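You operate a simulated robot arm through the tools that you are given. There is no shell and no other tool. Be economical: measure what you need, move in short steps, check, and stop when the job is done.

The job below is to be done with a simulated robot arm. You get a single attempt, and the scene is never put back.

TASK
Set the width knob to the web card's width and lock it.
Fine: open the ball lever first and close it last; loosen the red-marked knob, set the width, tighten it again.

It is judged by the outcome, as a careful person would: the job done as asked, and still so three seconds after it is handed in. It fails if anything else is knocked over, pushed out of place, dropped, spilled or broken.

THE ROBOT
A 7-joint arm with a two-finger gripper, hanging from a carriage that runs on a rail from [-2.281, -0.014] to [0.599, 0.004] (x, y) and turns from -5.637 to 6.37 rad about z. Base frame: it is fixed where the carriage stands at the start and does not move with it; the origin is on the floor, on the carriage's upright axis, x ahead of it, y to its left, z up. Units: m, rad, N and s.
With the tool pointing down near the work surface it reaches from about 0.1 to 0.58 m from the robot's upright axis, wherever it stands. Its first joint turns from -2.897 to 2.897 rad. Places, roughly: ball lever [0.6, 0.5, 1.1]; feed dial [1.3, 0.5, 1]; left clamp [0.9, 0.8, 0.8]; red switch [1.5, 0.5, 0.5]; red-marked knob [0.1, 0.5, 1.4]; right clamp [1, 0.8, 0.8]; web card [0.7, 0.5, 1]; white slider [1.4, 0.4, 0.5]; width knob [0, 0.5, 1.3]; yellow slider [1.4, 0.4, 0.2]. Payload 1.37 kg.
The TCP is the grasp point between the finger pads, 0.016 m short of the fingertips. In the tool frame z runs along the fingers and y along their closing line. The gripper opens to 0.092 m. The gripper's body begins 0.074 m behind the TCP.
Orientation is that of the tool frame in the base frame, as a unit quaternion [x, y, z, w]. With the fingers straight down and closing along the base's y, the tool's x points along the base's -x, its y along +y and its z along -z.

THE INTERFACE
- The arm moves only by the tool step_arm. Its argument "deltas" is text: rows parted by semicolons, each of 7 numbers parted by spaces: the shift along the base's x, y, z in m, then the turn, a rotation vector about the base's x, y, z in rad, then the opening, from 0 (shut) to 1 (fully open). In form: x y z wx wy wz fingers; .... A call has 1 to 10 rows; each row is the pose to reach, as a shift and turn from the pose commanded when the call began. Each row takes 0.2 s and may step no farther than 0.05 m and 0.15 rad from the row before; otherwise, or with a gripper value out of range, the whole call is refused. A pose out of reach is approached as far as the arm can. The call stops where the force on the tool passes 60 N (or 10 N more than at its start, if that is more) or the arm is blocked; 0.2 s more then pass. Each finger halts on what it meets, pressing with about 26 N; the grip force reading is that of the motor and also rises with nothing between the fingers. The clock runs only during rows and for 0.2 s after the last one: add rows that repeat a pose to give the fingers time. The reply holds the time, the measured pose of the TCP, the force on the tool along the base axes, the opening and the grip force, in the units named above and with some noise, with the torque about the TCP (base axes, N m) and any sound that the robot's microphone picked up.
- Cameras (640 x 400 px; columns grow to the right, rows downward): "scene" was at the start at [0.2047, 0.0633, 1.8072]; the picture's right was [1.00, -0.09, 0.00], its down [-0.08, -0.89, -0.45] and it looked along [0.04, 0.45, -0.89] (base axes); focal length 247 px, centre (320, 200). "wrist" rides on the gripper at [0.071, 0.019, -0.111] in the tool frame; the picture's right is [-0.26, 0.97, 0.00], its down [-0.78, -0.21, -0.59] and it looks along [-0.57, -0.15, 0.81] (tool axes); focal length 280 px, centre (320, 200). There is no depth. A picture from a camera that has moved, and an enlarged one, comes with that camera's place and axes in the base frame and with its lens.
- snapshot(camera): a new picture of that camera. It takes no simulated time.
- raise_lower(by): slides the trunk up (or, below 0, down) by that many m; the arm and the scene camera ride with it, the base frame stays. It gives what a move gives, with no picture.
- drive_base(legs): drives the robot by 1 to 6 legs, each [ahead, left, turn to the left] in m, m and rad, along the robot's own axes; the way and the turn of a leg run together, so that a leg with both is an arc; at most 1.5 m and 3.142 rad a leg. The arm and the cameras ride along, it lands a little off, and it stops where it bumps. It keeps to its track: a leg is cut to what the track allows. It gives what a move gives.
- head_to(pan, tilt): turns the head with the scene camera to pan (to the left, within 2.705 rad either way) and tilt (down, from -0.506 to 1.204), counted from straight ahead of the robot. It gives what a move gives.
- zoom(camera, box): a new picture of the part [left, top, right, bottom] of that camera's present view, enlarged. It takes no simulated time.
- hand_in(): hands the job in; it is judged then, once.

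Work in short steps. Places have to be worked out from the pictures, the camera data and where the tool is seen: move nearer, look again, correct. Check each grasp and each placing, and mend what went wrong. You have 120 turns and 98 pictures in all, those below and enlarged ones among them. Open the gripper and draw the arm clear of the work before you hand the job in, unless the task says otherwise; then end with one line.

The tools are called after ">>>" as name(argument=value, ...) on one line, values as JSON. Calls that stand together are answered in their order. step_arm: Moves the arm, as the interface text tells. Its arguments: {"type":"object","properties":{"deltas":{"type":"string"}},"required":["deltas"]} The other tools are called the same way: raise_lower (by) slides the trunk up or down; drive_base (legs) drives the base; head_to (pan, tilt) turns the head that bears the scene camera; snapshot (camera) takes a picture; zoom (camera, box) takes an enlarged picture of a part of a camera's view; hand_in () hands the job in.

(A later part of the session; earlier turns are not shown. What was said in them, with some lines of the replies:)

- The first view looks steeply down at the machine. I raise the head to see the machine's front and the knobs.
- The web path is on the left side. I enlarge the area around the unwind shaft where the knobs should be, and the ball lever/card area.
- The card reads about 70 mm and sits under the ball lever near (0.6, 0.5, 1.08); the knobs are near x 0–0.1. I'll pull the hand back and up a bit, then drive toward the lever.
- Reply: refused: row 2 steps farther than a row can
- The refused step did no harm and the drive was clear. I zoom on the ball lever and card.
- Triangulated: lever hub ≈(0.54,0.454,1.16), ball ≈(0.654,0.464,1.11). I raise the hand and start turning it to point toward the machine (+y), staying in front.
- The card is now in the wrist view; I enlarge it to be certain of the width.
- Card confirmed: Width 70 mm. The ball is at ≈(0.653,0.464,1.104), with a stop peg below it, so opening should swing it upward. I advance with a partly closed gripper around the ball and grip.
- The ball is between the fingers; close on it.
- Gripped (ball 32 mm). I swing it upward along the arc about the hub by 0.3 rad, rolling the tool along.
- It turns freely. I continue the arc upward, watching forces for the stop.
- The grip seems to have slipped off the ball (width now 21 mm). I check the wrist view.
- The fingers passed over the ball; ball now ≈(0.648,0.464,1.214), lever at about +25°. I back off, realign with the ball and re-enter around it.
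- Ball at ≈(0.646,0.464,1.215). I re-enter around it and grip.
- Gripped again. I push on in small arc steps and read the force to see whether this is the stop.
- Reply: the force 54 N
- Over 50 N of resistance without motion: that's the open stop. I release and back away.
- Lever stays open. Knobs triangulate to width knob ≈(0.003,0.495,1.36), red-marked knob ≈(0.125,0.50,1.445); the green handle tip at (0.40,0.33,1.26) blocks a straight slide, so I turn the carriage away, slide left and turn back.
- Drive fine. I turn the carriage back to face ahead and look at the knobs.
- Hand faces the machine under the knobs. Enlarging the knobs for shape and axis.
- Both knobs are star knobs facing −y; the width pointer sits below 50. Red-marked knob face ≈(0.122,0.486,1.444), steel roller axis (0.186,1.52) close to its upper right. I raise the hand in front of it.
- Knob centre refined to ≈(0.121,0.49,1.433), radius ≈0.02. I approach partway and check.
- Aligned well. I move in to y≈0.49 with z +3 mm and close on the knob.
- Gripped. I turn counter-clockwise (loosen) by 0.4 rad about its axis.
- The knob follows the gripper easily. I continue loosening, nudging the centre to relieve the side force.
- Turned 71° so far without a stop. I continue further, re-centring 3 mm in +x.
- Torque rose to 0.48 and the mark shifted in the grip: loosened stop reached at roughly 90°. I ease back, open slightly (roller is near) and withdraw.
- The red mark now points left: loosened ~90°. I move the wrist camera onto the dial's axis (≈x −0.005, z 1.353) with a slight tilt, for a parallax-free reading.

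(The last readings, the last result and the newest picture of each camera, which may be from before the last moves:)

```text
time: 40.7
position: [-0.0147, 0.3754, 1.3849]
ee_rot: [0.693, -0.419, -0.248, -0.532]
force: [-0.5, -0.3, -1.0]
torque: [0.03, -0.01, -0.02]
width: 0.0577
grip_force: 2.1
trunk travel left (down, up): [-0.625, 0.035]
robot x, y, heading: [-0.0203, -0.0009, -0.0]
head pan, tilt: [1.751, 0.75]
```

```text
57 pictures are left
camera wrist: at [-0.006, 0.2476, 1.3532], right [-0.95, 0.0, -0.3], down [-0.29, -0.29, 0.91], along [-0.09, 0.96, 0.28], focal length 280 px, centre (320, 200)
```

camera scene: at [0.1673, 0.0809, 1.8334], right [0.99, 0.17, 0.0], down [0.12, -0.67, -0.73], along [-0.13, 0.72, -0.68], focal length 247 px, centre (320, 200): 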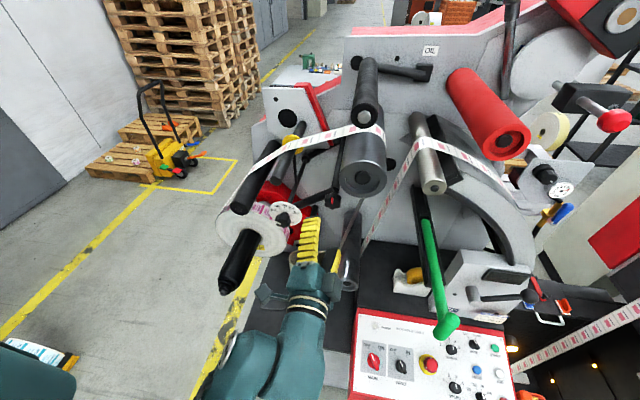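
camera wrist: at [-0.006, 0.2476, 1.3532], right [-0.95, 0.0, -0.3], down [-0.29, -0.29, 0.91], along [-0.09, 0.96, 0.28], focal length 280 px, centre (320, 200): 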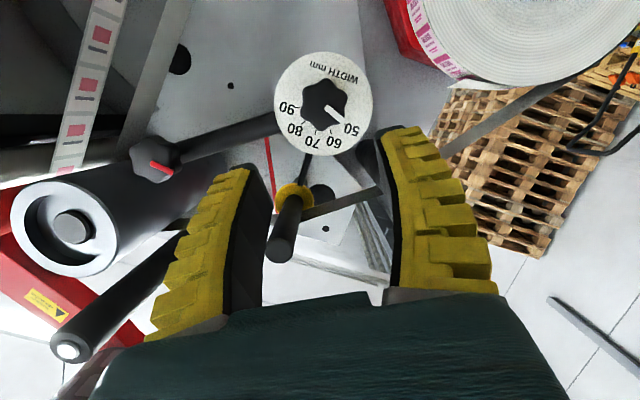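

Excellent view: pointer sits near 50. I enlarge it to measure angles.

>>> zoom(camera="wrist", box=[260, 45, 388, 165])

```text
3.33 times, centred on (324, 105) of wrist
camera zoom: at [-0.006, 0.2476, 1.3532], right [-0.95, 0.0, -0.3], down [-0.29, -0.29, 0.91], along [-0.09, 0.96, 0.28], focal length 935 px, centre (307, 517)
```

zoom: 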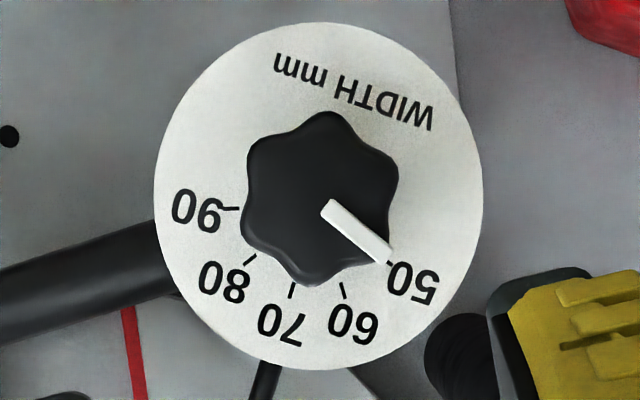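

Pointer is at 50; ticks are 30.5° apart, so 70 needs ≈+61–63° clockwise (+y rotation). Axis ≈(−0.006, z 1.346). I level the tool and line up in front of the knob.

>>> step_arm(deltas="0.002 0 -0.01 0.08 0 0.025 0.7; 0.004 0 -0.02 0.16 0 0.05 0.7; 0.006 0 -0.03 0.24 0 0.076 0.7; 0.0087 0.02 -0.0385 0.33 0 0.105 0.7; 0.0087 0.055 -0.0385 0.33 0 0.105 0.7; 0.0087 0.075 -0.0385 0.33 0 0.105 0.7")

>>> snapshot(camera="wrist")

>>> zoom(camera="scene", box=[230, 170, 330, 250])

```text
time: 42.1
position: [-0.0044, 0.4519, 1.3444]
ee_rot: [-0.618, 0.335, 0.341, 0.624]
force: [-0.2, -0.4, -0.6]
torque: [0.01, 0.0, 0.01]
width: 0.0664
grip_force: 2.2
trunk travel left (down, up): [-0.625, 0.035]
robot x, y, heading: [-0.0149, 0.0037, -0.006]
head pan, tilt: [1.751, 0.75]
```

```text
55 pictures are left
camera wrist: at [0.0156, 0.3421, 1.2742], right [-0.95, 0.0, -0.3], down [-0.25, -0.6, 0.76], along [-0.18, 0.8, 0.57], focal length 280 px, centre (320, 200)
```

wrist: 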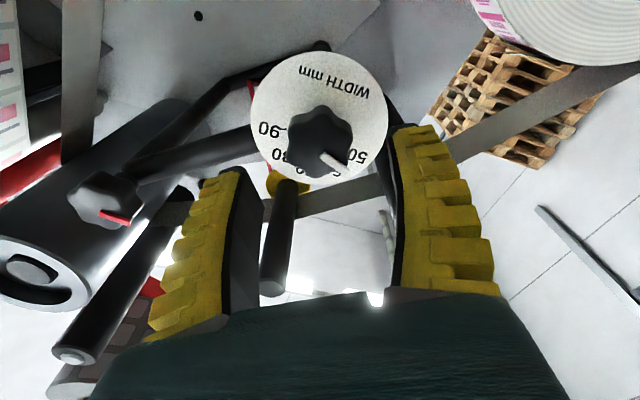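

```text
5.00 times, centred on (280, 210) of scene
camera zoom: at [0.1673, 0.0809, 1.8334], right [0.99, 0.17, 0.0], down [0.12, -0.67, -0.73], along [-0.13, 0.72, -0.68], focal length 1236 px, centre (520, 150)
```

zoom: 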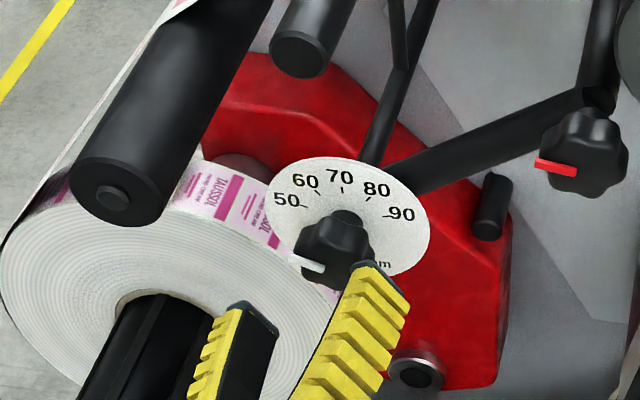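

Knob front is ≈y 0.50. I narrow the opening so fingers stay over the dial disc, and advance carefully.

>>> step_arm(deltas="-0.0015 0 0.001 0 0 0 0.58; -0.0015 0.025 0.001 0 0 0 0.58; -0.0015 0.04 0.001 0 0 0 0.58; -0.0015 0.048 0.001 0 0 0 0.58")

>>> snapshot(camera="wrist")

>>> zoom(camera="scene", box=[230, 170, 330, 250])

```text
time: 43.1
position: [-0.0078, 0.5012, 1.3465]
ee_rot: [-0.618, 0.335, 0.34, 0.625]
force: [-1.1, -1.1, -0.4]
torque: [0.0, -0.05, 0.03]
width: 0.0564
grip_force: 1.5
trunk travel left (down, up): [-0.625, 0.035]
robot x, y, heading: [-0.0176, -0.0017, -0.01]
head pan, tilt: [1.751, 0.75]
```

```text
53 pictures are left
camera wrist: at [0.0143, 0.3905, 1.2753], right [-0.95, 0.0, -0.3], down [-0.25, -0.6, 0.76], along [-0.18, 0.8, 0.57], focal length 280 px, centre (320, 200)
```

wrist: 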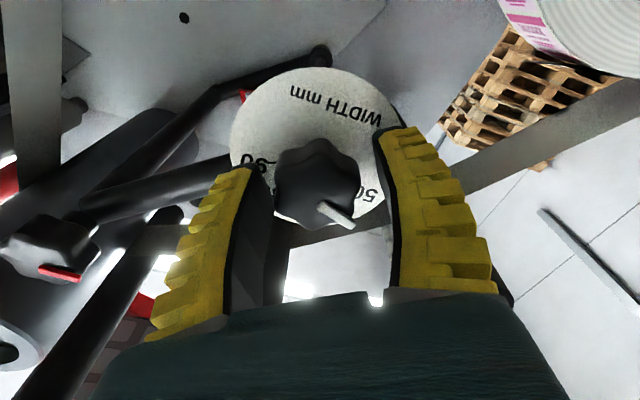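

```text
5.00 times, centred on (280, 210) of scene
camera zoom: at [0.1673, 0.0809, 1.8334], right [0.99, 0.17, 0.0], down [0.12, -0.67, -0.73], along [-0.13, 0.72, -0.68], focal length 1236 px, centre (520, 150)
```

zoom: 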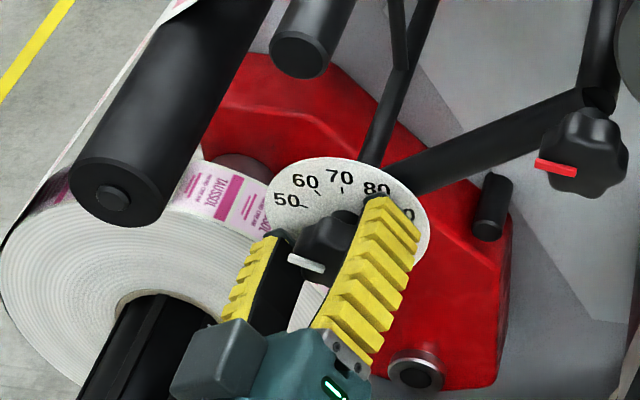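

Knob is between the fingers and the pointer is free. Close and grip.

>>> step_arm(deltas="0 0 0 0 0 0 0.35; 0 0 0 0 0 0 0.2; 0 0 0 0 0 0 0.2; 0 0 0 0 0 0 0.2")

>>> snapshot(camera="wrist")

```text
time: 44.1
position: [-0.0063, 0.4994, 1.3468]
ee_rot: [-0.618, 0.336, 0.34, 0.624]
force: [6.5, -5.5, 2.4]
torque: [-0.36, -0.07, -0.47]
width: 0.0342
grip_force: 27.7
trunk travel left (down, up): [-0.625, 0.035]
robot x, y, heading: [-0.0173, -0.0042, -0.008]
head pan, tilt: [1.751, 0.75]
```

```text
51 pictures are left
camera wrist: at [0.0152, 0.3899, 1.2754], right [-0.95, 0.0, -0.3], down [-0.25, -0.6, 0.76], along [-0.18, 0.8, 0.57], focal length 280 px, centre (320, 200)
```

wrist: 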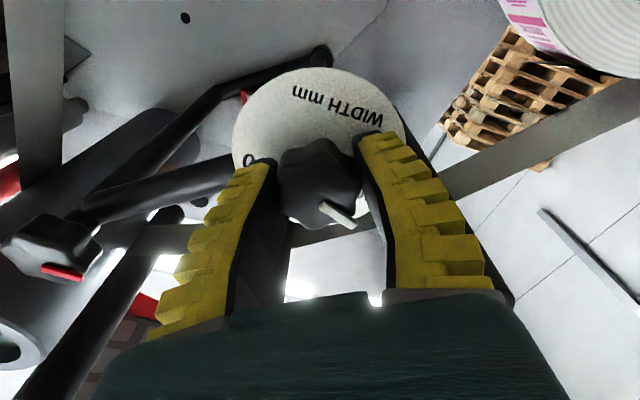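

Gripped at 34 mm. I rotate +0.5 rad clockwise first and check forces.

>>> step_arm(deltas="0.001 0 0 0 0.12 0 0.15; 0.001 0 0 0 0.25 0 0.15; 0.001 0 0 0 0.37 0 0.15; 0.001 0 0 0 0.5 0 0.15")

>>> snapshot(camera="wrist")

```text
time: 45.1
position: [-0.005, 0.5, 1.3464]
ee_rot: [-0.514, 0.48, 0.483, 0.522]
force: [4.7, -4.7, 0.6]
torque: [-0.28, 0.02, -0.07]
width: 0.033
grip_force: 28.0
trunk travel left (down, up): [-0.625, 0.035]
robot x, y, heading: [-0.016, -0.0007, -0.005]
head pan, tilt: [1.751, 0.75]
```

```text
50 pictures are left
camera wrist: at [-0.021, 0.3899, 1.2733], right [-0.98, 0.0, 0.19], down [0.15, -0.6, 0.79], along [0.12, 0.8, 0.59], focal length 280 px, centre (320, 200)
```

wrist: 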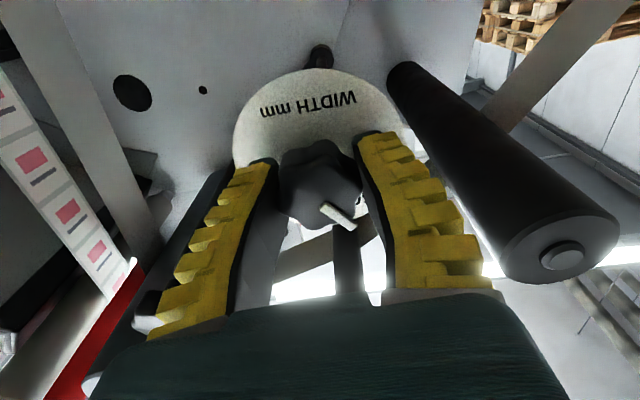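

The knob follows smoothly. I add another 0.56 rad (total 1.06), then release gently and read.

>>> step_arm(deltas="0.001 0 0 0 0.14 0 0.15; 0.001 0 0 0 0.28 0 0.15; 0.001 0 0 0 0.42 0 0.15; 0.001 0 0 0 0.56 0 0.15; 0.001 0 0 0 0.56 0 0.4; 0.001 0 0 0 0.56 0 0.58; 0.001 0 0 0 0.56 0 0.58; 0.001 -0.03 0 0 0.56 0 0.58; 0.001 -0.07 0 0 0.56 0 0.6; 0.001 -0.11 0 0 0.56 0 0.6")

>>> snapshot(camera="wrist")

```text
time: 47.3
position: [-0.0048, 0.3917, 1.3464]
ee_rot: [-0.36, 0.605, 0.606, 0.369]
force: [-0.1, 0.7, 0.2]
torque: [-0.01, 0.02, 0.02]
width: 0.058
grip_force: 1.9
trunk travel left (down, up): [-0.625, 0.035]
robot x, y, heading: [-0.014, 0.0031, -0.009]
head pan, tilt: [1.751, 0.75]
```

```text
49 pictures are left
camera wrist: at [-0.0569, 0.2815, 1.2922], right [-0.73, 0.0, 0.68], down [0.55, -0.6, 0.59], along [0.41, 0.8, 0.44], focal length 280 px, centre (320, 200)
```

wrist: 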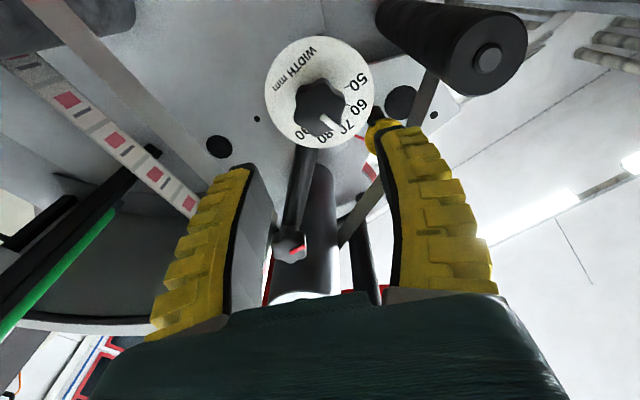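

Now I put the camera on the dial axis again for a parallax-free reading.

>>> step_arm(deltas="0.007 -0.004 0.007 -0.085 0 0.079 0.6; 0.014 -0.008 0.015 -0.17 0 0.158 0.6; 0.022 -0.013 0.023 -0.256 0 0.238 0.6; 0.022 -0.013 0.023 -0.256 0 0.238 0.6")

>>> zoom(camera="wrist", box=[260, 45, 388, 165])

```text
time: 48.3
position: [0.0175, 0.3774, 1.3684]
ee_rot: [-0.474, 0.63, 0.563, 0.246]
force: [1.0, 0.0, -0.3]
torque: [-0.04, 0.0, 0.01]
width: 0.058
grip_force: 2.5
out of reach, approached as far as the arm can: row 1
trunk travel left (down, up): [-0.625, 0.035]
robot x, y, heading: [-0.0165, -0.0003, -0.009]
head pan, tilt: [1.751, 0.75]
```

```text
3.33 times, centred on (324, 105) of wrist
camera zoom: at [-0.0061, 0.2481, 1.3465], right [-0.73, 0.0, 0.68], down [0.65, -0.29, 0.7], along [0.2, 0.96, 0.21], focal length 935 px, centre (307, 517)
```

zoom: 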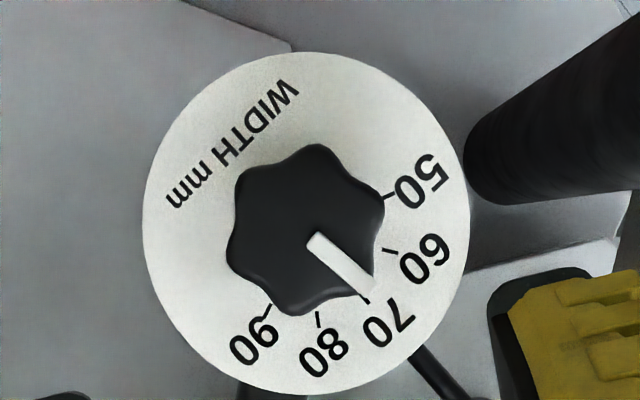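

Pointer is close to 70 but maybe a touch low; I enlarge further.

>>> zoom(camera="wrist", box=[295, 80, 359, 150])

```text
5.71 times, centred on (327, 115) of wrist
camera zoom: at [-0.0061, 0.2481, 1.3465], right [-0.73, 0.0, 0.68], down [0.65, -0.29, 0.7], along [0.2, 0.96, 0.21], focal length 1602 px, centre (280, 686)
```

zoom: 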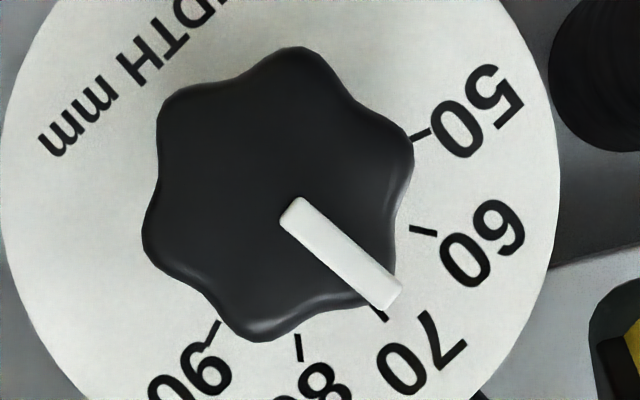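

Rectified: dial ticks are 36° per 10 mm; pointer is ≈7.5° short of 70 (≈68). I level the tool, return to the knob and re-grip.

>>> step_arm(deltas="-0.007 0.004 -0.007 0.085 0 -0.079 0.6; -0.014 0.008 -0.015 0.17 0 -0.158 0.6; -0.022 0.013 -0.023 0.256 0 -0.238 0.6; -0.022 0.05 -0.023 0.256 0 -0.238 0.6; -0.022 0.09 -0.023 0.256 0 -0.238 0.6; -0.022 0.122 -0.023 0.256 0 -0.238 0.58; -0.022 0.122 -0.023 0.256 0 -0.238 0.35; -0.022 0.122 -0.023 0.256 0 -0.238 0.2; -0.022 0.122 -0.023 0.256 0 -0.238 0.2; -0.022 0.122 -0.023 0.256 0 -0.238 0.2")

>>> snapshot(camera="wrist")

```text
time: 50.5
position: [-0.005, 0.4989, 1.3458]
ee_rot: [-0.362, 0.605, 0.606, 0.369]
force: [3.1, -1.1, -3.6]
torque: [-0.14, 0.03, 0.11]
width: 0.0336
grip_force: 27.7
out of reach, approached as far as the arm can: row 3
trunk travel left (down, up): [-0.625, 0.035]
robot x, y, heading: [-0.018, 0.0027, -0.005]
head pan, tilt: [1.751, 0.75]
```

```text
46 pictures are left
camera wrist: at [-0.0574, 0.388, 1.2913], right [-0.73, 0.0, 0.68], down [0.54, -0.6, 0.59], along [0.41, 0.8, 0.43], focal length 280 px, centre (320, 200)
```

wrist: 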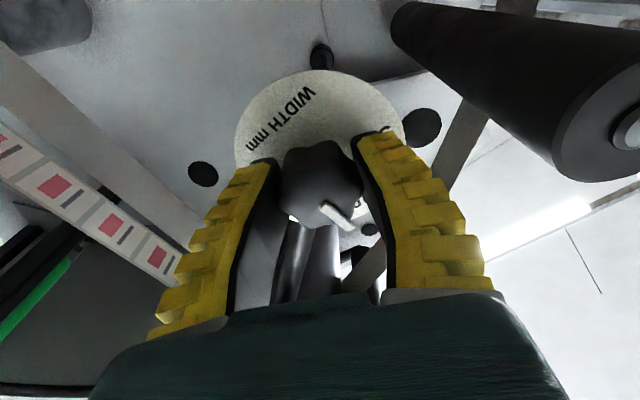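

Re-gripped. I turn +0.13 rad, release, back off and put the camera on-axis again.

>>> step_arm(deltas="0 0 0 0 0.065 0 0.15; 0 0 0 0 0.13 0 0.15; 0 0 0 0 0.13 0 0.15; 0 0 0 0 0.13 0 0.4; 0 0 0 0 0.13 0 0.58; 0 0 0 0 0.13 0 0.58; 0 -0.03 0 0 0.13 0 0.58; 0 -0.07 0 0 0.13 0 0.6; 0 -0.11 0 0 0.13 0 0.6")

>>> step_arm(deltas="0.007 -0.004 0.007 -0.085 0 0.079 0.6; 0.014 -0.008 0.015 -0.17 0 0.158 0.6; 0.022 -0.013 0.023 -0.256 0 0.238 0.6; 0.022 -0.013 0.023 -0.256 0 0.238 0.6")

>>> zoom(camera="wrist", box=[295, 80, 359, 150])

```text
time: 52.5
position: [-0.0044, 0.3895, 1.3468]
ee_rot: [-0.321, 0.627, 0.629, 0.329]
force: [-0.1, -0.6, 0.1]
torque: [0.0, -0.01, -0.03]
width: 0.0579
grip_force: 1.6
trunk travel left (down, up): [-0.625, 0.035]
robot x, y, heading: [-0.017, -0.0019, -0.009]
head pan, tilt: [1.751, 0.75]
```

```text
time: 53.5
position: [0.0162, 0.3757, 1.3693]
ee_rot: [-0.433, 0.66, 0.578, 0.209]
force: [0.6, -0.1, 0.1]
torque: [-0.02, 0.02, -0.03]
width: 0.0579
grip_force: 2.2
out of reach, approached as far as the arm can: row 1
trunk travel left (down, up): [-0.625, 0.035]
robot x, y, heading: [-0.015, 0.0022, -0.003]
head pan, tilt: [1.751, 0.75]
```

```text
5.71 times, centred on (327, 115) of wrist
camera zoom: at [-0.0133, 0.2471, 1.3534], right [-0.64, 0.05, 0.76], down [0.72, -0.29, 0.63], along [0.25, 0.96, 0.15], focal length 1602 px, centre (280, 686)
```

zoom: 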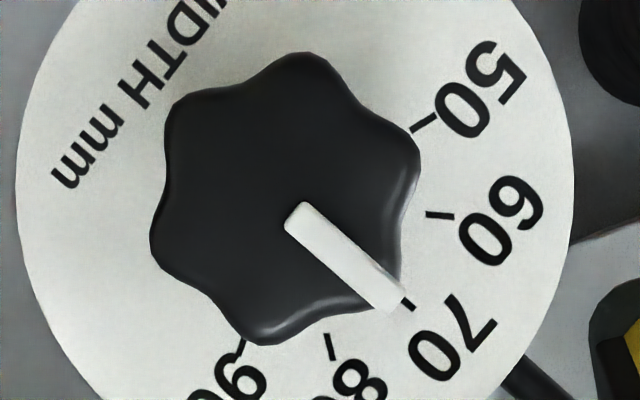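

Rectified reading: pointer ≈+1° past 70 (≈70.3), but the camera was 7 mm off-axis. I shift it onto the axis for a direct alignment check.

>>> step_arm(deltas="0.0073 0 -0.0072 0 0 0 0.6; 0.0073 0 -0.0072 0 0 0 0.6")

>>> zoom(camera="wrist", box=[295, 80, 359, 150])

>>> zoom(camera="wrist", box=[315, 105, 347, 130])

```text
time: 54.1
position: [0.0247, 0.3761, 1.3613]
ee_rot: [-0.432, 0.661, 0.577, 0.209]
force: [-0.2, 0.1, -0.6]
torque: [0.03, -0.03, -0.02]
width: 0.0579
grip_force: 1.8
trunk travel left (down, up): [-0.625, 0.035]
robot x, y, heading: [-0.0197, 0.0011, -0.01]
head pan, tilt: [1.751, 0.75]
```

```text
5.71 times, centred on (327, 115) of wrist
camera zoom: at [-0.0057, 0.2476, 1.3456], right [-0.64, 0.05, 0.76], down [0.72, -0.29, 0.63], along [0.25, 0.96, 0.15], focal length 1602 px, centre (280, 686)
```

zoom: 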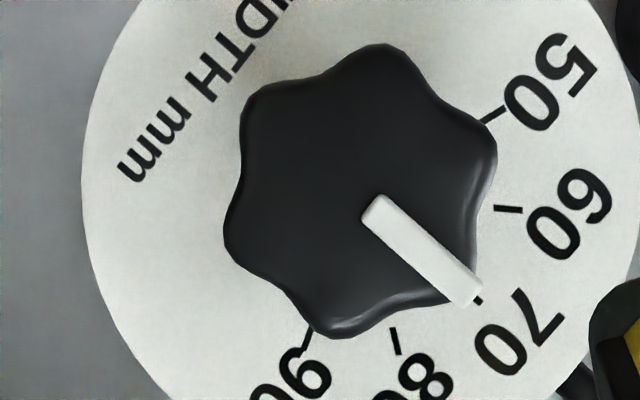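

```text
16.00 times, centred on (331, 118) of wrist
camera zoom: at [-0.0057, 0.2476, 1.3456], right [-0.64, 0.05, 0.76], down [0.72, -0.29, 0.63], along [0.25, 0.96, 0.15], focal length 4486 px, centre (144, 1520)
```

zoom: 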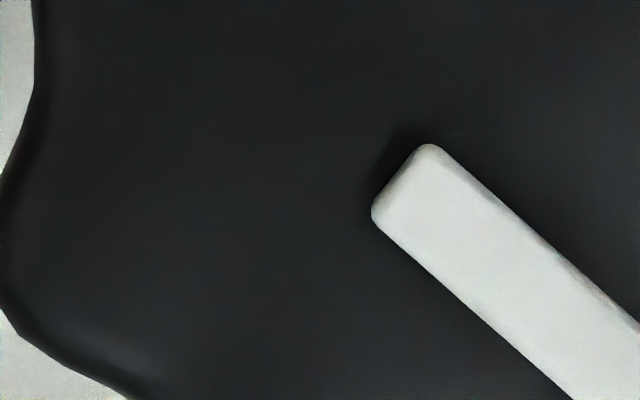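

Pointer is 0.9° past the 70 tick → ≈70.2 mm: good. I level the tool and move to the front of the red-marked knob, rolling back for the tightening turn.

>>> step_arm(deltas="0.02 0.005 0.015 0.085 0 -0.079 0.6; 0.04 0.01 0.03 0.17 0 -0.158 0.6; 0.07 0.015 0.05 0.256 0 -0.238 0.6; 0.099 0.015 0.071 0.256 0 -0.238 0.6")

>>> step_arm(deltas="0 0 0 0 -0.15 0 0.6; 0 0 0 0 -0.3 0 0.6; 0 0 0 0 -0.45 0 0.6; 0 0 0 0 -0.6 0 0.6; 0 0 0 0 -0.75 0 0.6; 0 0 0 0 -0.9 0 0.6; 0 0 0 0 -1.05 0 0.6; 0 0 0 0 -1.15 0 0.6")

>>> snapshot(camera="wrist")

```text
time: 55.1
position: [0.1231, 0.391, 1.4326]
ee_rot: [-0.32, 0.629, 0.628, 0.329]
force: [-0.4, -0.6, -0.4]
torque: [0.0, 0.0, -0.01]
width: 0.0576
grip_force: 2.1
trunk travel left (down, up): [-0.625, 0.035]
robot x, y, heading: [-0.0139, 0.0017, -0.008]
head pan, tilt: [1.751, 0.75]
```

```text
time: 56.9
position: [0.1247, 0.3908, 1.4328]
ee_rot: [-0.611, 0.347, 0.351, 0.619]
force: [1.0, 0.2, 0.3]
torque: [-0.01, -0.03, 0.01]
width: 0.0578
grip_force: 1.3
trunk travel left (down, up): [-0.625, 0.035]
robot x, y, heading: [-0.0188, 0.0044, -0.006]
head pan, tilt: [1.751, 0.75]
```

```text
42 pictures are left
camera wrist: at [0.1421, 0.2812, 1.3614], right [-0.96, 0.0, -0.27], down [-0.22, -0.6, 0.77], along [-0.16, 0.8, 0.58], focal length 280 px, centre (320, 200)
```

wrist: 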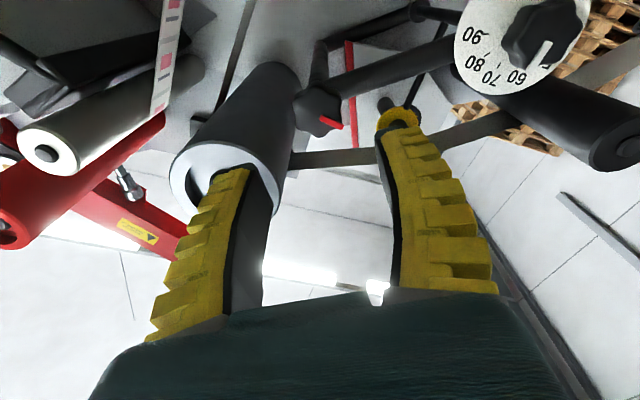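

Now advance over the red-marked knob with a narrow opening and grip.

>>> step_arm(deltas="0 0 -0.001 0 0 0 0.5; 0 0.035 -0.001 0 0 0 0.5; 0 0.07 -0.001 0 0 0 0.5; 0 0.098 -0.001 0 0 0 0.5; 0 0.098 -0.001 0 0 0 0.35; 0 0.098 -0.001 0 0 0 0.2; 0 0.098 -0.001 0 0 0 0.2; 0 0.098 -0.001 0 0 0 0.2")

>>> snapshot(camera="wrist")

```text
time: 58.7
position: [0.1261, 0.4885, 1.433]
ee_rot: [-0.609, 0.347, 0.351, 0.62]
force: [13.8, -9.6, 10.4]
torque: [0.43, 0.29, -0.13]
width: 0.0357
grip_force: 27.5
trunk travel left (down, up): [-0.625, 0.035]
robot x, y, heading: [-0.0188, -0.0001, -0.006]
head pan, tilt: [1.751, 0.75]
```

```text
41 pictures are left
camera wrist: at [0.1439, 0.3786, 1.3614], right [-0.96, 0.01, -0.27], down [-0.22, -0.6, 0.77], along [-0.16, 0.8, 0.58], focal length 280 px, centre (320, 200)
```

wrist: 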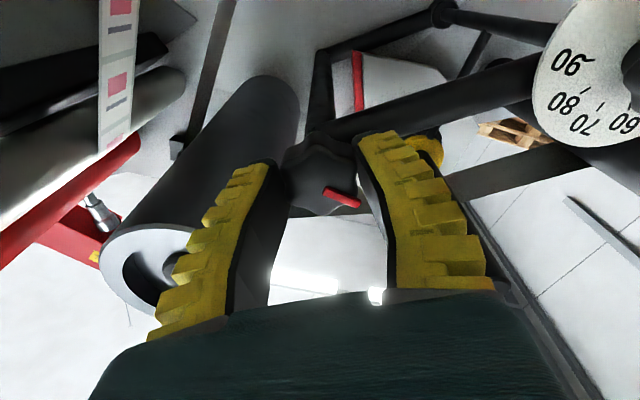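

Gripped. I tighten clockwise (+y) by 1.1 rad first.

>>> step_arm(deltas="0.002 0 0.001 0 0.14 0 0.15; 0.002 0 0.001 0 0.28 0 0.15; 0.002 0 0.001 0 0.42 0 0.15; 0.001 0 0 0 0.56 0 0.15; 0.001 0 0 0 0.7 0 0.15; 0 0 0 0 0.84 0 0.15; 0 0 0 0 0.98 0 0.15; 0 0 0 0 1.1 0 0.15")

>>> snapshot(camera="wrist")

```text
time: 60.5
position: [0.1243, 0.4882, 1.4336]
ee_rot: [-0.335, 0.618, 0.621, 0.345]
force: [3.8, -15.9, 16.6]
torque: [0.07, -0.01, 0.06]
width: 0.0343
grip_force: 28.1
trunk travel left (down, up): [-0.625, 0.035]
robot x, y, heading: [-0.0185, -0.0055, -0.011]
head pan, tilt: [1.751, 0.75]
```

```text
40 pictures are left
camera wrist: at [0.0678, 0.3789, 1.3837], right [-0.67, 0.0, 0.74], down [0.59, -0.6, 0.54], along [0.44, 0.8, 0.4], focal length 280 px, centre (320, 200)
```

wrist: 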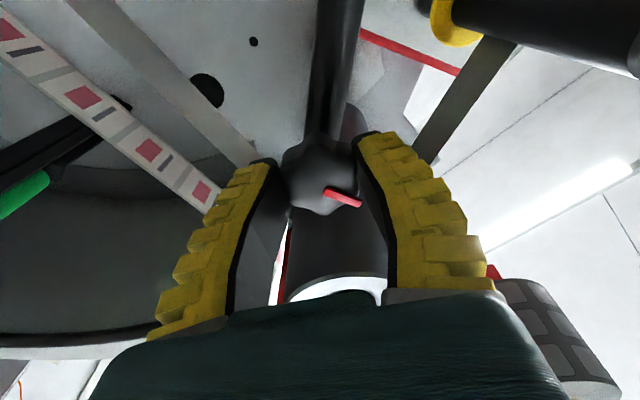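

Still following freely. Continue another 0.7 rad, watching torque for the tight stop.

>>> step_arm(deltas="-0.001 -0.001 0.002 0 0.12 0 0.15; -0.001 -0.001 0.002 0 0.24 0 0.15; -0.001 -0.001 0.002 0 0.36 0 0.15; -0.001 -0.001 0.002 0 0.48 0 0.15")

>>> snapshot(camera="wrist")

```text
time: 61.5
position: [0.1241, 0.4882, 1.4349]
ee_rot: [-0.178, 0.684, 0.681, 0.189]
force: [12.1, -0.4, 11.6]
torque: [-0.02, -0.47, 0.02]
width: 0.032
grip_force: 27.1
trunk travel left (down, up): [-0.625, 0.035]
robot x, y, heading: [-0.0202, -0.0005, -0.01]
head pan, tilt: [1.751, 0.75]
```

```text
39 pictures are left
camera wrist: at [0.0506, 0.3785, 1.4158], right [-0.26, 0.0, 0.97], down [0.77, -0.6, 0.21], along [0.58, 0.8, 0.15], focal length 280 px, centre (320, 200)
```

wrist: 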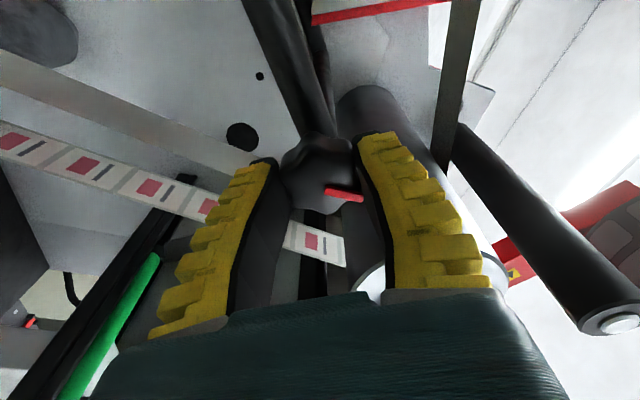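

Torque −0.47: the tight stop, with the mark up again. A small extra +0.1 rad for firmness, then release and withdraw.

>>> step_arm(deltas="0 0 0 0 0.1 0 0.15; 0 0 0 0 0.1 0 0.15; 0 0 0 0 0.1 0 0.4; 0 0 0 0 0.1 0 0.5; 0 0 0 0 0.1 0 0.5; 0 -0.03 0 0 0.1 0 0.5; 0 -0.07 0 0 0.1 0 0.5; -0.01 -0.11 -0.03 0 0.1 0 0.6; -0.01 -0.11 -0.07 0 0.1 0 0.6")

>>> zoom(camera="scene", box=[240, 170, 340, 250])

```text
refused: row 8 steps farther than a row can; nothing moved
```

```text
5.00 times, centred on (290, 210) of scene
camera zoom: at [0.1679, 0.0812, 1.8336], right [0.99, 0.17, 0.0], down [0.12, -0.67, -0.73], along [-0.12, 0.72, -0.68], focal length 1236 px, centre (470, 150)
```

zoom: 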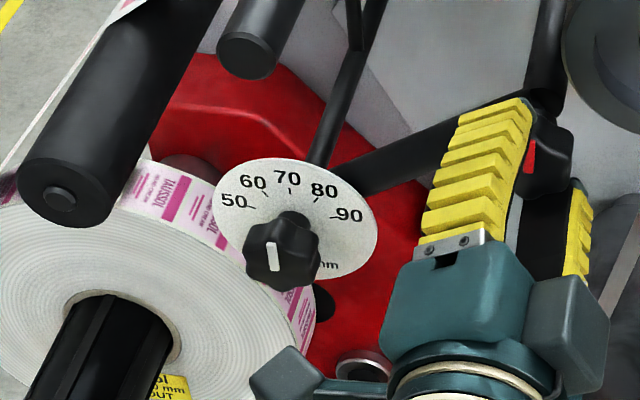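

One row was too long; resend with shorter steps.

>>> step_arm(deltas="0 0 0 0 0.1 0 0.15; 0 0 0 0 0.1 0 0.15; 0 0 0 0 0.1 0 0.4; 0 0 0 0 0.1 0 0.5; 0 0 0 0 0.1 0 0.5; 0 -0.03 0 0 0.1 0 0.5; 0 -0.07 0 0 0.1 0 0.5; 0 -0.11 0 0 0.1 0 0.6")

>>> zoom(camera="scene", box=[240, 170, 340, 250])

```text
time: 63.3
position: [0.1226, 0.3787, 1.4336]
ee_rot: [-0.144, 0.693, 0.69, 0.153]
force: [0.9, 0.0, 0.8]
torque: [-0.01, 0.0, 0.0]
width: 0.0578
grip_force: 2.1
trunk travel left (down, up): [-0.625, 0.035]
robot x, y, heading: [-0.0183, -0.002, -0.005]
head pan, tilt: [1.751, 0.75]
```

```text
5.00 times, centred on (290, 210) of scene
camera zoom: at [0.1673, 0.0811, 1.8334], right [0.99, 0.17, 0.0], down [0.12, -0.67, -0.73], along [-0.13, 0.72, -0.68], focal length 1236 px, centre (470, 150)
```

zoom: 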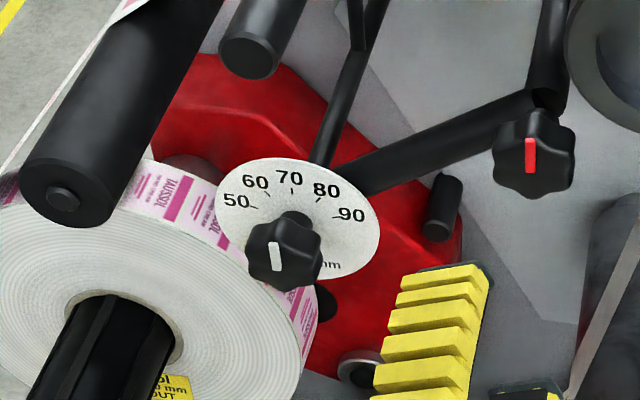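

Locked: red mark back up, width at 70. Now I lower the hand to its travel pose and return to the lever the same way I came.

>>> step_arm(deltas="0 -0.03 0 0 0 0 0.6; 0.005 -0.045 -0.04 0 0 0 0.6; 0.008 -0.045 -0.085 0 0 0 0.6; 0.01 -0.045 -0.13 0 0 0 0.6; 0.012 -0.045 -0.175 0 0 0 0.6; 0.012 -0.045 -0.219 0 0 0 0.6")

>>> drive_base(legs=[[0, 0, -1.5], [0, 0.515, 0], [0, 0, 1.5]])

>>> snapshot(camera="wrist")

>>> snapshot(camera="scene")

```text
time: 64.7
position: [0.1352, 0.335, 1.2144]
ee_rot: [-0.144, 0.692, 0.69, 0.154]
force: [-1.3, 0.2, 0.1]
torque: [0.0, 0.02, 0.01]
width: 0.0579
grip_force: 2.3
trunk travel left (down, up): [-0.625, 0.035]
robot x, y, heading: [-0.0115, 0.0006, -0.006]
head pan, tilt: [1.751, 0.75]
```

```text
time: 75.0
position: [0.6487, 0.3372, 1.2155]
ee_rot: [-0.143, 0.693, 0.689, 0.157]
force: [0.2, -0.5, 0.0]
torque: [-0.03, 0.04, -0.01]
width: 0.0578
grip_force: 2.5
trunk travel left (down, up): [-0.625, 0.035]
robot x, y, heading: [0.4927, 0.0004, -0.012]
head pan, tilt: [1.751, 0.75]
```

```text
36 pictures are left
camera wrist: at [0.5728, 0.2274, 1.2034], right [-0.16, 0.0, 0.99], down [0.79, -0.6, 0.13], along [0.6, 0.8, 0.09], focal length 280 px, centre (320, 200)
```

wrist: 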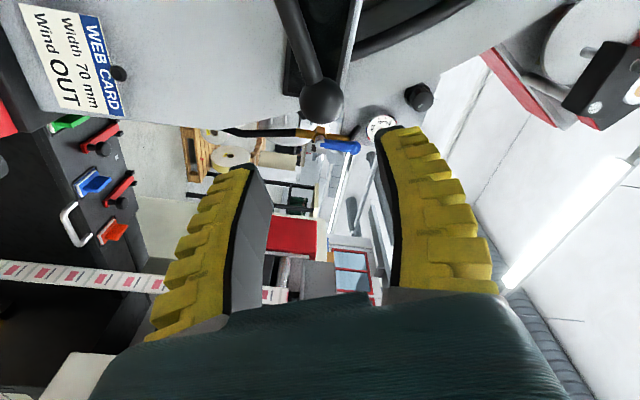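

```text
35 pictures are left
camera scene: at [0.68, 0.0828, 1.8334], right [0.99, 0.16, 0.0], down [0.11, -0.67, -0.73], along [-0.12, 0.72, -0.68], focal length 247 px, centre (320, 200)
```

scene: 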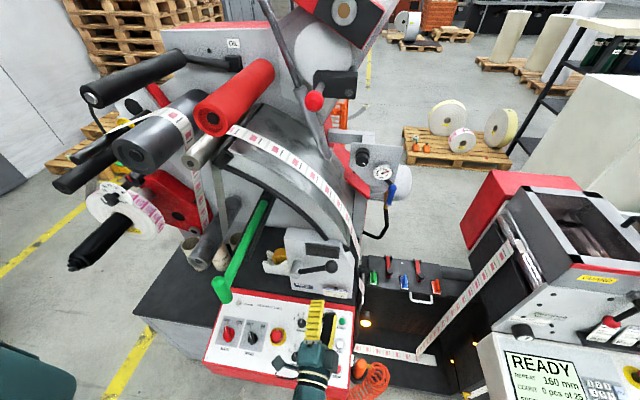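

The lever is where I left it. I approach the ball at ≈(0.646,0.464,1.215) and grip it.

>>> step_arm(deltas="-0.002 0.03 0 0 0 0 0.65; -0.002 0.07 0 0 0 0 0.65; -0.002 0.1 0 0 0 0 0.65; -0.002 0.127 0 0 0 0 0.65; -0.002 0.127 0 0 0 0 0.4; -0.002 0.127 0 0 0 0 0.15; -0.002 0.127 0 0 0 0 0.15; -0.002 0.127 0 0 0 0 0.15")

>>> snapshot(camera="wrist")

```text
time: 76.8
position: [0.6468, 0.4637, 1.2133]
ee_rot: [-0.142, 0.693, 0.689, 0.156]
force: [-1.9, 0.5, -1.4]
torque: [0.19, -0.1, -0.46]
width: 0.0336
grip_force: 28.3
trunk travel left (down, up): [-0.625, 0.035]
robot x, y, heading: [0.4928, 0.0046, -0.015]
head pan, tilt: [1.751, 0.75]
```

```text
34 pictures are left
camera wrist: at [0.5693, 0.3547, 1.2027], right [-0.16, 0.0, 0.99], down [0.79, -0.6, 0.13], along [0.6, 0.8, 0.09], focal length 280 px, centre (320, 200)
```

wrist: 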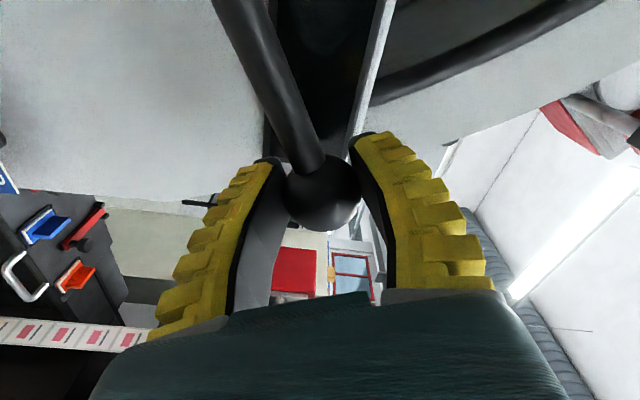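

Gripped. I swing it back down along the arc toward its closed position.

>>> step_arm(deltas="0.0082 0 -0.0172 0 0.1 0 0.15; 0.0137 0 -0.0351 0 0.2 0 0.15; 0.0164 0 -0.0537 0 0.3 0 0.15; 0.0163 0 -0.0724 0 0.4 0 0.15; 0.0134 0 -0.0909 0 0.45 0 0.15; 0.0085 0 -0.1065 0 0.5 0 0.15")

>>> snapshot(camera="wrist")

>>> zoom(camera="scene", box=[270, 220, 370, 300])

```text
time: 78.2
position: [0.6569, 0.465, 1.1079]
ee_rot: [0.033, 0.711, 0.702, -0.02]
force: [4.3, 10.6, -7.6]
torque: [-0.01, 0.14, -0.1]
width: 0.0299
grip_force: 28.4
trunk travel left (down, up): [-0.625, 0.035]
robot x, y, heading: [0.4952, 0.0057, -0.017]
head pan, tilt: [1.751, 0.75]
```

```text
33 pictures are left
camera wrist: at [0.5834, 0.3555, 1.1339], right [0.33, 0.0, 0.94], down [0.75, -0.61, -0.26], along [0.57, 0.8, -0.21], focal length 280 px, centre (320, 200)
```

wrist: 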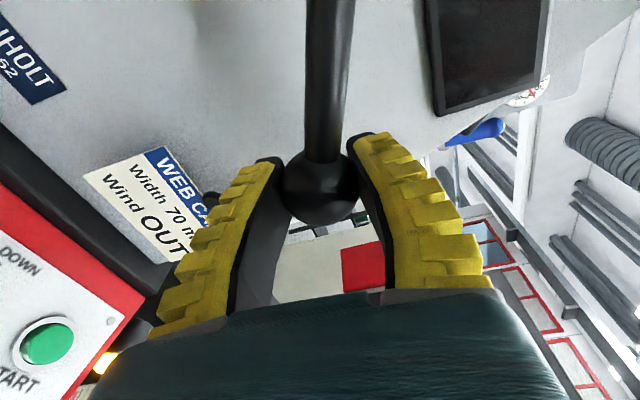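

```text
5.00 times, centred on (320, 260) of scene
camera zoom: at [0.6801, 0.0832, 1.8333], right [0.99, 0.16, 0.0], down [0.11, -0.67, -0.73], along [-0.12, 0.72, -0.68], focal length 1236 px, centre (320, -100)
```

zoom: 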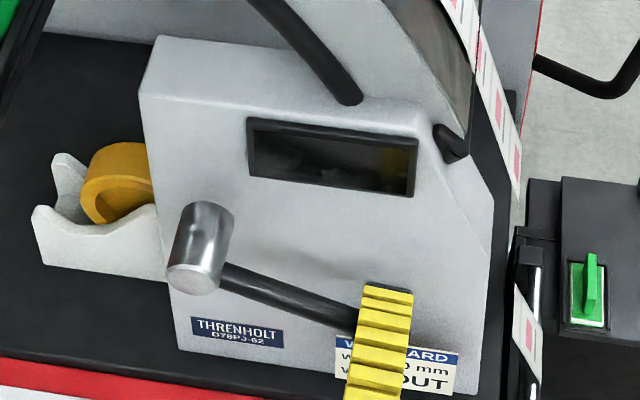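

Nearly at the starting angle. I push a bit further down to find the closed stop.

>>> step_arm(deltas="-0.003 -0.001 -0.006 0 0.03 0 0.15; -0.006 -0.001 -0.012 0 0.06 0 0.15; -0.01 -0.001 -0.019 0 0.08 0 0.15")

>>> snapshot(camera="wrist")

```text
time: 79.0
position: [0.6523, 0.4683, 1.0987]
ee_rot: [0.058, 0.702, 0.708, -0.046]
force: [16.0, -2.8, 32.8]
torque: [0.11, 0.09, -0.07]
width: 0.0384
grip_force: 17.9
trunk travel left (down, up): [-0.625, 0.035]
robot x, y, heading: [0.4922, 0.0018, -0.015]
head pan, tilt: [1.751, 0.75]
```

```text
31 pictures are left
camera wrist: at [0.582, 0.3586, 1.1281], right [0.4, -0.01, 0.92], down [0.73, -0.6, -0.33], along [0.56, 0.8, -0.23], focal length 280 px, centre (320, 200)
```

wrist: 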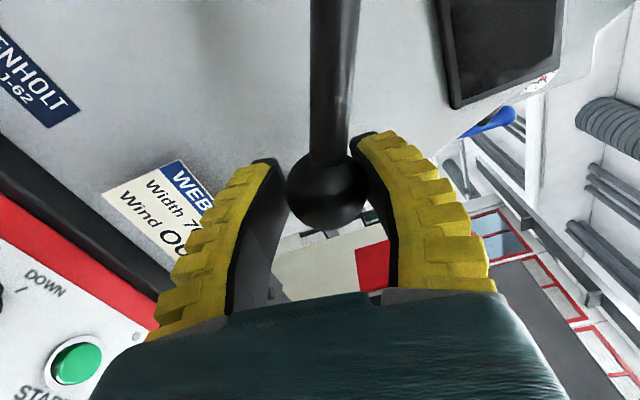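

Over 33 N resistance at the original angle: closed stop reached. I relax, open evenly and withdraw.

>>> step_arm(deltas="0.004 0 0.008 0 -0.02 0 0.25; 0.005 0 0.012 0 -0.04 0 0.6; 0.005 0 0.012 0 -0.04 0 0.65; 0.005 0 0.012 0 -0.04 0 0.65; 0.005 -0.04 0.012 0 -0.04 0 0.65; 0.005 -0.08 0.012 0 -0.04 0 0.65; 0.005 -0.125 0.012 0 -0.04 0 0.65")

>>> snapshot(camera="wrist")

>>> zoom(camera="scene", box=[270, 220, 370, 300])

```text
time: 80.6
position: [0.6506, 0.3373, 1.1029]
ee_rot: [0.047, 0.709, 0.703, -0.035]
force: [1.2, 0.7, 0.5]
torque: [-0.04, -0.01, -0.02]
width: 0.0623
grip_force: 1.4
trunk travel left (down, up): [-0.625, 0.035]
robot x, y, heading: [0.4971, -0.0014, -0.017]
head pan, tilt: [1.751, 0.75]
```

```text
30 pictures are left
camera wrist: at [0.5796, 0.2282, 1.1304], right [0.37, 0.0, 0.93], down [0.74, -0.6, -0.29], along [0.56, 0.8, -0.23], focal length 280 px, centre (320, 200)
```

wrist: 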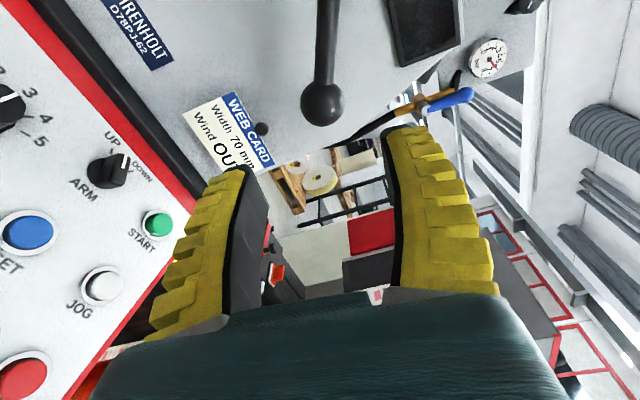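

```text
5.00 times, centred on (320, 260) of scene
camera zoom: at [0.68, 0.0829, 1.8334], right [0.99, 0.16, 0.0], down [0.11, -0.67, -0.73], along [-0.12, 0.72, -0.68], focal length 1236 px, centre (320, -100)
```

zoom: 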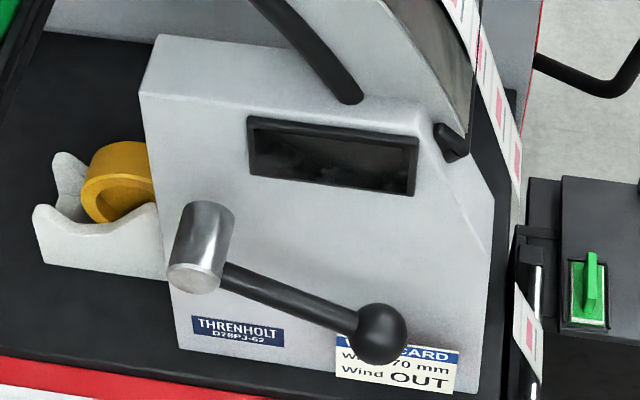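

Ball is back at (0.651,0.464,1.102) as at the start: closed. I back off further and do a final check of the dial and lock knob.

>>> step_arm(deltas="0 -0.02 0.02 0 0 0 0.65; 0 -0.04 0.05 0 0 0 0.65; 0 -0.05 0.05 0 0 0 0.65")

>>> head_to(pan=2.4, tilt=0.6)

>>> snapshot(camera="scene")

```text
time: 81.4
position: [0.6503, 0.2878, 1.1514]
ee_rot: [0.047, 0.71, 0.702, -0.034]
force: [-1.0, 0.2, 0.7]
torque: [-0.02, -0.01, -0.02]
width: 0.0623
grip_force: 1.6
trunk travel left (down, up): [-0.625, 0.035]
robot x, y, heading: [0.497, -0.0017, -0.011]
head pan, tilt: [1.751, 0.75]
```

```text
time: 82.5
position: [0.6509, 0.2876, 1.1509]
ee_rot: [0.047, 0.709, 0.703, -0.035]
force: [-0.3, -0.1, -0.7]
torque: [-0.02, -0.05, 0.0]
width: 0.0621
grip_force: 1.7
trunk travel left (down, up): [-0.625, 0.035]
robot x, y, heading: [0.4978, 0.0041, -0.012]
head pan, tilt: [2.4, 0.6]
```

```text
28 pictures are left
camera scene: at [0.6294, 0.0617, 1.8462], right [0.69, 0.73, 0.0], down [0.41, -0.39, -0.82], along [-0.6, 0.57, -0.57], focal length 247 px, centre (320, 200)
```

scene: 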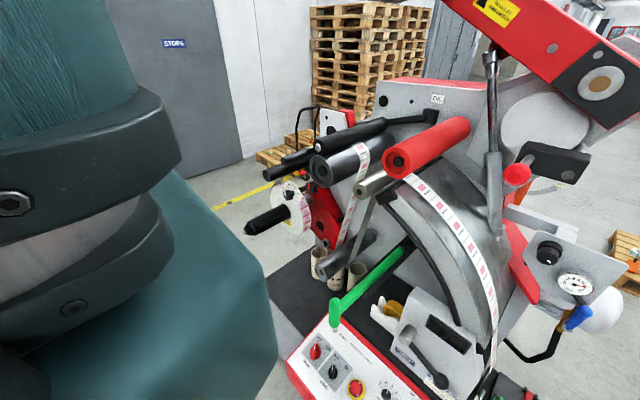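

Everything stands as left: 70 set, knob locked, lever closed, arm clear. Handing in.

>>> hand_in()

```text
The job is handed in.
```

The width knob is set to the web card's 70 mm, reading about 70.2 when I measured it before locking. The red-marked knob is tightened to its stop, the ball lever is closed again, and the arm is clear of the machine.
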